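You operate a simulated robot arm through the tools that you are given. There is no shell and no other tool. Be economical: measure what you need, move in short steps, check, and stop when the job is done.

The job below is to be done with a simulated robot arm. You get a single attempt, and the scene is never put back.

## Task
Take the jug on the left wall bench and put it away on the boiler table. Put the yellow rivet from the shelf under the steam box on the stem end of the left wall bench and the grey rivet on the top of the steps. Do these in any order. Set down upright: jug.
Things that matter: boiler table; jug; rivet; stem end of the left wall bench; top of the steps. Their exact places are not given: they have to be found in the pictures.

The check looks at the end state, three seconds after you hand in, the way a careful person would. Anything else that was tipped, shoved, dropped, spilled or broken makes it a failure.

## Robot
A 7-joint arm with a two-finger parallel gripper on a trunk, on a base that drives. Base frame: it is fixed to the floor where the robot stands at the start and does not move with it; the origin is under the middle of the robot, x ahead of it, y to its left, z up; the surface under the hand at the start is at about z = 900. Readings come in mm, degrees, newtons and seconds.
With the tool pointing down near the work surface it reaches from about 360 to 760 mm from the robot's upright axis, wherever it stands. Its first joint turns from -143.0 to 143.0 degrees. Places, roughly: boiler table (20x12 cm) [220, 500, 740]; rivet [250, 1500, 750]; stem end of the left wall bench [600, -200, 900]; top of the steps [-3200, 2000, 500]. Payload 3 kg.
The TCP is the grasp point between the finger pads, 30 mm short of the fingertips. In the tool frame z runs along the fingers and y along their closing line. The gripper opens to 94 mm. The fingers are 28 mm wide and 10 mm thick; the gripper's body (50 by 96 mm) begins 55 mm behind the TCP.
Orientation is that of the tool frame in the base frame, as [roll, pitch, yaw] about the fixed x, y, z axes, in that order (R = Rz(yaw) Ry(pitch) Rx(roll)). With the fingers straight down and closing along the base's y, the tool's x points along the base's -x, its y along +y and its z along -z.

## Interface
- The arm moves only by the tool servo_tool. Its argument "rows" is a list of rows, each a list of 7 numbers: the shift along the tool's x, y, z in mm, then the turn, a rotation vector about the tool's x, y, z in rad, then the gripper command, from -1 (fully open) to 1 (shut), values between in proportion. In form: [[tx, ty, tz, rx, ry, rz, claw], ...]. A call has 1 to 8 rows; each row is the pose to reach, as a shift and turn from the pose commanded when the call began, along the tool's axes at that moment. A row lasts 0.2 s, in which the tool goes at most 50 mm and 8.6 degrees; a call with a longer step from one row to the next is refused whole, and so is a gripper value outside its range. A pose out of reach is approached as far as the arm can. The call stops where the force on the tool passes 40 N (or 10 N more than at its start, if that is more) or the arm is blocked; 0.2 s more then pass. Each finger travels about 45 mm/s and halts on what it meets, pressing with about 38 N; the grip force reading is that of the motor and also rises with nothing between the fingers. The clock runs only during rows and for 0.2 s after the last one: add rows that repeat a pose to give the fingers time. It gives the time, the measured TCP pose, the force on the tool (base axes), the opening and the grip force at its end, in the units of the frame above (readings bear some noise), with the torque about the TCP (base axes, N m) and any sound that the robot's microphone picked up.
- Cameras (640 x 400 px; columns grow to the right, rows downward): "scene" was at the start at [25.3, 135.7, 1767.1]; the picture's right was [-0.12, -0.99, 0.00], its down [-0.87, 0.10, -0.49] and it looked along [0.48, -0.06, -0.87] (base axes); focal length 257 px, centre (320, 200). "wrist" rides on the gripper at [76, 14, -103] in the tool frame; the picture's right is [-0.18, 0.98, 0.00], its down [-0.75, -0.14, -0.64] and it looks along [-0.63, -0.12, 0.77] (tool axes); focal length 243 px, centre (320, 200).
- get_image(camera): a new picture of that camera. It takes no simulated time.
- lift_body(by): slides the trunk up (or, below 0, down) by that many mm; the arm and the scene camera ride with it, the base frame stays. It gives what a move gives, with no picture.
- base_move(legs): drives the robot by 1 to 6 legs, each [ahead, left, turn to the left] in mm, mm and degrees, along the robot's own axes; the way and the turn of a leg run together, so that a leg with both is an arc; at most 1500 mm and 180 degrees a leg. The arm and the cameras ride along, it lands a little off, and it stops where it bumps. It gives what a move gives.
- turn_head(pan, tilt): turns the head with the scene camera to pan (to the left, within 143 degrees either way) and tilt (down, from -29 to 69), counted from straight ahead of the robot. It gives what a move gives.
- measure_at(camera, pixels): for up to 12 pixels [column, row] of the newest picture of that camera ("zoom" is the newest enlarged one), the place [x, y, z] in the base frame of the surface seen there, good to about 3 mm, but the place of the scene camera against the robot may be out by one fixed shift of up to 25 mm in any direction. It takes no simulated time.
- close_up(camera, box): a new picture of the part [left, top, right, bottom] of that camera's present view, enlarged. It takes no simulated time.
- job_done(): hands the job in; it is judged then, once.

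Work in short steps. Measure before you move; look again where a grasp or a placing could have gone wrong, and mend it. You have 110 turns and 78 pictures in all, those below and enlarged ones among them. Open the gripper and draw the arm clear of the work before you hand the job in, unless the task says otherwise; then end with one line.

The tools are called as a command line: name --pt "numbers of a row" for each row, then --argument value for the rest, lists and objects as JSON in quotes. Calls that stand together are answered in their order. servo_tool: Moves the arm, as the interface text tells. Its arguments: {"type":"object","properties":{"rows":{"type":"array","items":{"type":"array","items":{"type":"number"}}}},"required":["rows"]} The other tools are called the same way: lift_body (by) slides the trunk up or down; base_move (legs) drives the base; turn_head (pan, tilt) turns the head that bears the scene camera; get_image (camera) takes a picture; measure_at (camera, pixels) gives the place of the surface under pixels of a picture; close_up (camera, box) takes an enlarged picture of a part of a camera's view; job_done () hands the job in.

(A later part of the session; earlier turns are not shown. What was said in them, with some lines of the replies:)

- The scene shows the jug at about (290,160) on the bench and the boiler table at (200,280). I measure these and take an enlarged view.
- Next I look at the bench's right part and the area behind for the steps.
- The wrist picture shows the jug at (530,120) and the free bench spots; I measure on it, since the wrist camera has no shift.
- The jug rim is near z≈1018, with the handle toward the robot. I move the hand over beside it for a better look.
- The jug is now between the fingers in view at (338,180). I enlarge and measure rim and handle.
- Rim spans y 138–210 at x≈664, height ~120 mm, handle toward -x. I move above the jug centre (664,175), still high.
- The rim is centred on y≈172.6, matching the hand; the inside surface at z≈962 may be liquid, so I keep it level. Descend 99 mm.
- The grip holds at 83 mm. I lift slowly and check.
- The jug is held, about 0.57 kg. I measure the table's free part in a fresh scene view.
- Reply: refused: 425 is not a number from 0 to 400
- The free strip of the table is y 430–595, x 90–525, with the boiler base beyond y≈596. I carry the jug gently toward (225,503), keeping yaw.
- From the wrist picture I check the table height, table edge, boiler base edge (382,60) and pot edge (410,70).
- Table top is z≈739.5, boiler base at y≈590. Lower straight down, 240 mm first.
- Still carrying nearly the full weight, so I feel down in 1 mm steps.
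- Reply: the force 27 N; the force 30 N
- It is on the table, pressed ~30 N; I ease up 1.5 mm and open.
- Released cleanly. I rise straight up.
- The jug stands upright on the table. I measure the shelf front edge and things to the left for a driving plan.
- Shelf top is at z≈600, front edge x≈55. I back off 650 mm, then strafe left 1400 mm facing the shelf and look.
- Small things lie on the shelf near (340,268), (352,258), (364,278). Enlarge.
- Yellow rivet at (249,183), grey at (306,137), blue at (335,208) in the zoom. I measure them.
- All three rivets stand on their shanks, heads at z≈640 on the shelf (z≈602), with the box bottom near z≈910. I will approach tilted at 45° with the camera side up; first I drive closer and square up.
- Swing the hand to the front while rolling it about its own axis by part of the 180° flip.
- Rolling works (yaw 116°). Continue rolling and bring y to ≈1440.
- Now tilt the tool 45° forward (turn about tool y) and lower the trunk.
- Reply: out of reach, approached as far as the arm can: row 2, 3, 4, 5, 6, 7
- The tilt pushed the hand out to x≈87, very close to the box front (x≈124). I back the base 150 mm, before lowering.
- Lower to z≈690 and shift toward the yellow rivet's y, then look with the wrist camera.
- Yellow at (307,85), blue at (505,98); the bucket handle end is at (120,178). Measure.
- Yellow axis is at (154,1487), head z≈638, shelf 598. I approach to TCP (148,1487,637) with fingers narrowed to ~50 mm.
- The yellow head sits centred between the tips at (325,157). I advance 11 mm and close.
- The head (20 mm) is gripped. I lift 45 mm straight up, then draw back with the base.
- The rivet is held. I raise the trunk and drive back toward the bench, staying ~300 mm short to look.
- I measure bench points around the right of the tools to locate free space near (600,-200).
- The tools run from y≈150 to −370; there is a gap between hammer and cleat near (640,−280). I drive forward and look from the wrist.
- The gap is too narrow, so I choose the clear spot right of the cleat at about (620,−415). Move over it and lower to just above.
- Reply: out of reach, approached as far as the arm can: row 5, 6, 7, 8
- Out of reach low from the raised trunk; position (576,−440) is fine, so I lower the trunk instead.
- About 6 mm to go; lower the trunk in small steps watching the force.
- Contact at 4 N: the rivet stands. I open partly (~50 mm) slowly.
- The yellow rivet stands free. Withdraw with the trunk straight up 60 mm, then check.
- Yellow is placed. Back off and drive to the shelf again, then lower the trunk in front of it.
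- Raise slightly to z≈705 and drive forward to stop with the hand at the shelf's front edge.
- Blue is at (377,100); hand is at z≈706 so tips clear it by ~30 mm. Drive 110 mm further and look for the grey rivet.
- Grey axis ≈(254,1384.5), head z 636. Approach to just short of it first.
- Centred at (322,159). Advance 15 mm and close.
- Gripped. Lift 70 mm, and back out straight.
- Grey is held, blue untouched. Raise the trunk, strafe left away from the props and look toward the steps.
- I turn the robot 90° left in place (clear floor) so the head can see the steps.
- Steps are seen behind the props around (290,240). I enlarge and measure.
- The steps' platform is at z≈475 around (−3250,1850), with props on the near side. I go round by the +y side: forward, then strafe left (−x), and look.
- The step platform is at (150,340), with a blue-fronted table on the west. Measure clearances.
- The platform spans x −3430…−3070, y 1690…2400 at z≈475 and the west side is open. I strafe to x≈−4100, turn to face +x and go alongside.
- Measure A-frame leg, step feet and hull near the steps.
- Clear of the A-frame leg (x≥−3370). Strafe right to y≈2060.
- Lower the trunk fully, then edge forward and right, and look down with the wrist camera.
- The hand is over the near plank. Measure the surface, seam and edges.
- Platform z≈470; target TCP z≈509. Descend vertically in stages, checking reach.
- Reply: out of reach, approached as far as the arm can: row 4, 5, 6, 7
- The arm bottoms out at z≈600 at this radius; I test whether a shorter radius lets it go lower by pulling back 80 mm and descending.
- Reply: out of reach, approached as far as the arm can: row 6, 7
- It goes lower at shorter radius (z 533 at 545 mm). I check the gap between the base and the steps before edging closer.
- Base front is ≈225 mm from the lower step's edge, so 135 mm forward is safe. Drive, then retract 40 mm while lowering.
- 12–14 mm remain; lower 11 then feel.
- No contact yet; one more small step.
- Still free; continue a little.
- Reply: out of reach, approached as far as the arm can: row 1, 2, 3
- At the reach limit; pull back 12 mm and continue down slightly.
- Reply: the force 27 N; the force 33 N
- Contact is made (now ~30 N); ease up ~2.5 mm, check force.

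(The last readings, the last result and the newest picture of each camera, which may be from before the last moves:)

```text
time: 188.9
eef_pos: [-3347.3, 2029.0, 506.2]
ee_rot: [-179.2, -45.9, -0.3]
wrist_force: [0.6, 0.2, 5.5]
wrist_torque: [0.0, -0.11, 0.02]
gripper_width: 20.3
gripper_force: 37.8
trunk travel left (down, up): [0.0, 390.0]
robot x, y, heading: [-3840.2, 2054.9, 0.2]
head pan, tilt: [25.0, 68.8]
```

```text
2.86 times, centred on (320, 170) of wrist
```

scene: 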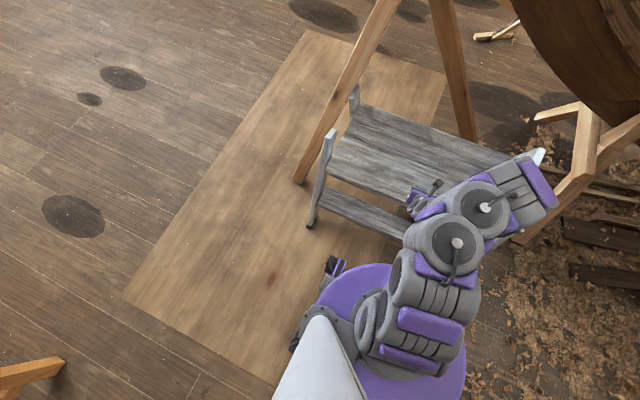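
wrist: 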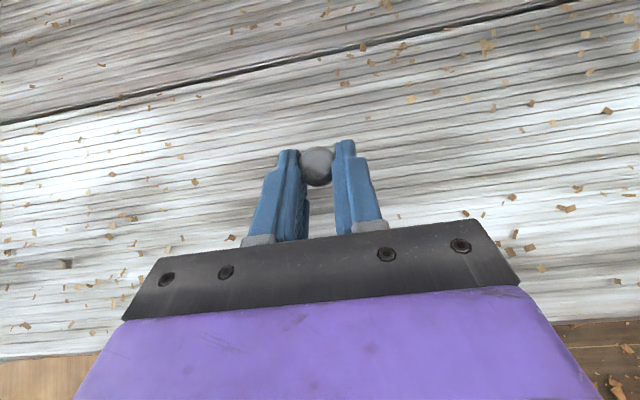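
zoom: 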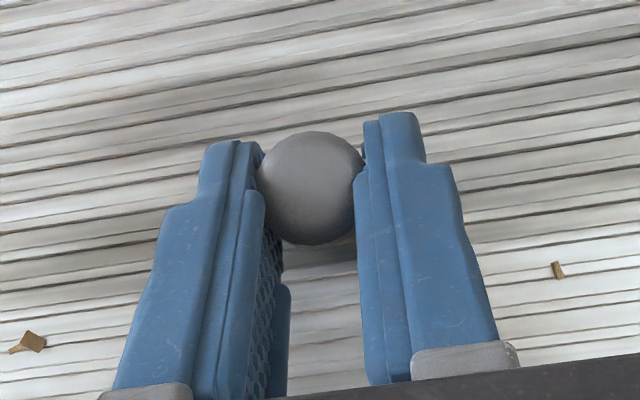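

Lightly resting (5.5 N). Open slowly.

servo_tool --pt "0 0 0 0 0 0 0.5" --pt "0 0 0 0 0 0 0.3" --pt "0 0 0 0 0 0 0.1" --pt "0 0 0 0 0 0 -0.06" --pt "0 0 0 0 0 0 -0.06"

get_image --camera "wrist"

```text
time: 190.1
eef_pos: [-3346.2, 2029.5, 506.4]
ee_rot: [-179.1, -46.1, -0.3]
wrist_force: [0.2, -0.1, 0.3]
wrist_torque: [-0.03, 0.0, 0.0]
gripper_width: 49.8
gripper_force: 0.0
trunk travel left (down, up): [0.0, 390.0]
robot x, y, heading: [-3841.8, 2053.9, 0.5]
head pan, tilt: [25.0, 68.8]
```

```text
20 pictures are left
```

wrist: 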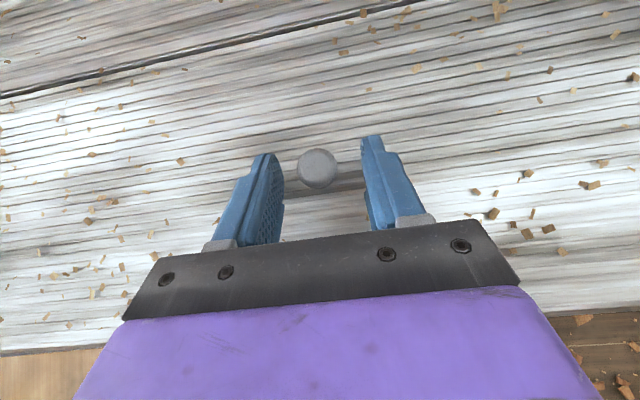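

The grey rivet stands free. Raise the trunk straight up and look again.

lift_body --by 200

get_image --camera "wrist"

base_move --legs '[[-250, 0, 0]]'

turn_head --pan 0 --tilt 45

get_image --camera "scene"

```text
time: 192.3
eef_pos: [-3345.7, 2028.8, 706.3]
ee_rot: [-179.2, -46.0, -0.3]
wrist_force: [0.0, -0.1, -0.3]
wrist_torque: [0.01, 0.01, 0.02]
gripper_width: 49.7
gripper_force: 0.0
trunk travel left (down, up): [-200.0, 190.0]
robot x, y, heading: [-3838.3, 2056.7, 0.4]
head pan, tilt: [25.0, 68.8]
```

```text
19 pictures are left
```

wrist: 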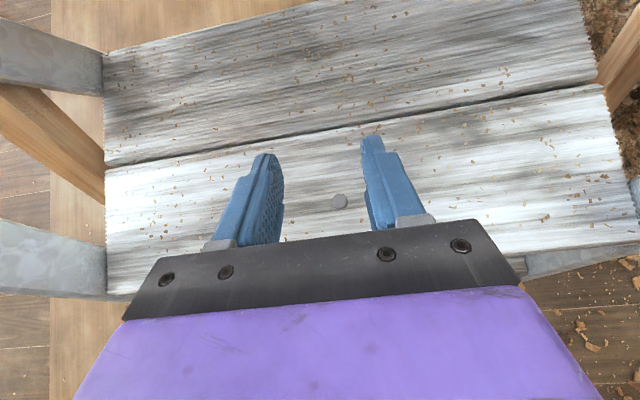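

```text
time: 194.1
eef_pos: [-3597.9, 2030.7, 707.3]
ee_rot: [-179.1, -46.1, 0.1]
wrist_force: [-0.6, -0.3, -0.8]
wrist_torque: [-0.02, 0.04, -0.02]
gripper_width: 50.1
gripper_force: 0.1
trunk travel left (down, up): [-200.0, 190.0]
robot x, y, heading: [-4094.3, 2053.1, 0.7]
head pan, tilt: [25.0, 68.8]
```

```text
time: 195.0
eef_pos: [-3599.8, 2031.2, 708.0]
ee_rot: [-179.3, -46.2, 0.1]
wrist_force: [0.0, -0.1, 0.8]
wrist_torque: [-0.02, 0.0, 0.01]
gripper_width: 49.9
gripper_force: 0.0
trunk travel left (down, up): [-200.0, 190.0]
robot x, y, heading: [-4092.6, 2051.6, 0.7]
head pan, tilt: [0.0, 45.0]
```

```text
18 pictures are left
```

scene: 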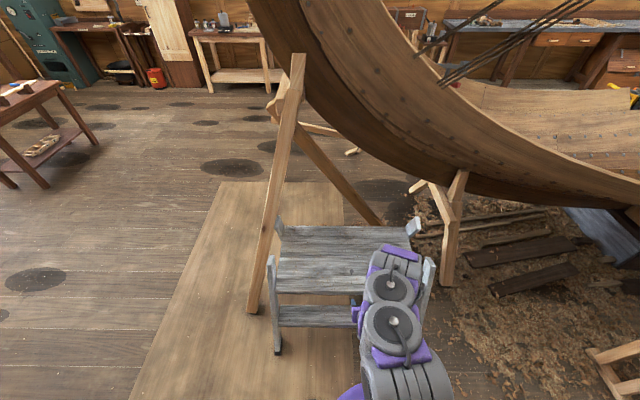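

All three things are placed; open the gripper fully, then hand in.

servo_tool --pt "0 0 0 0 0 0 -0.5" --pt "0 0 0 0 0 0 -1" --pt "0 0 0 0 0 0 -1" --pt "0 0 0 0 0 0 -1"

job_done

```text
time: 196.0
eef_pos: [-3599.9, 2030.6, 707.7]
ee_rot: [-179.2, -46.2, 0.1]
wrist_force: [-1.1, 0.3, -0.7]
wrist_torque: [0.02, 0.03, -0.03]
gripper_width: 93.9
gripper_force: 0.1
trunk travel left (down, up): [-200.0, 190.0]
robot x, y, heading: [-4092.9, 2051.9, 0.7]
head pan, tilt: [0.0, 45.0]
```

```text
The job is handed in.
```

I handed the job in: the jug is upright on the boiler table, the yellow rivet is standing on the left wall bench, and the grey rivet is standing on top of the steps. The one doubt is the yellow rivet. The tools left no room at the stem end's given spot, so it is about 240 mm further right along the bench, and I saw no mark showing where the stem end stops.
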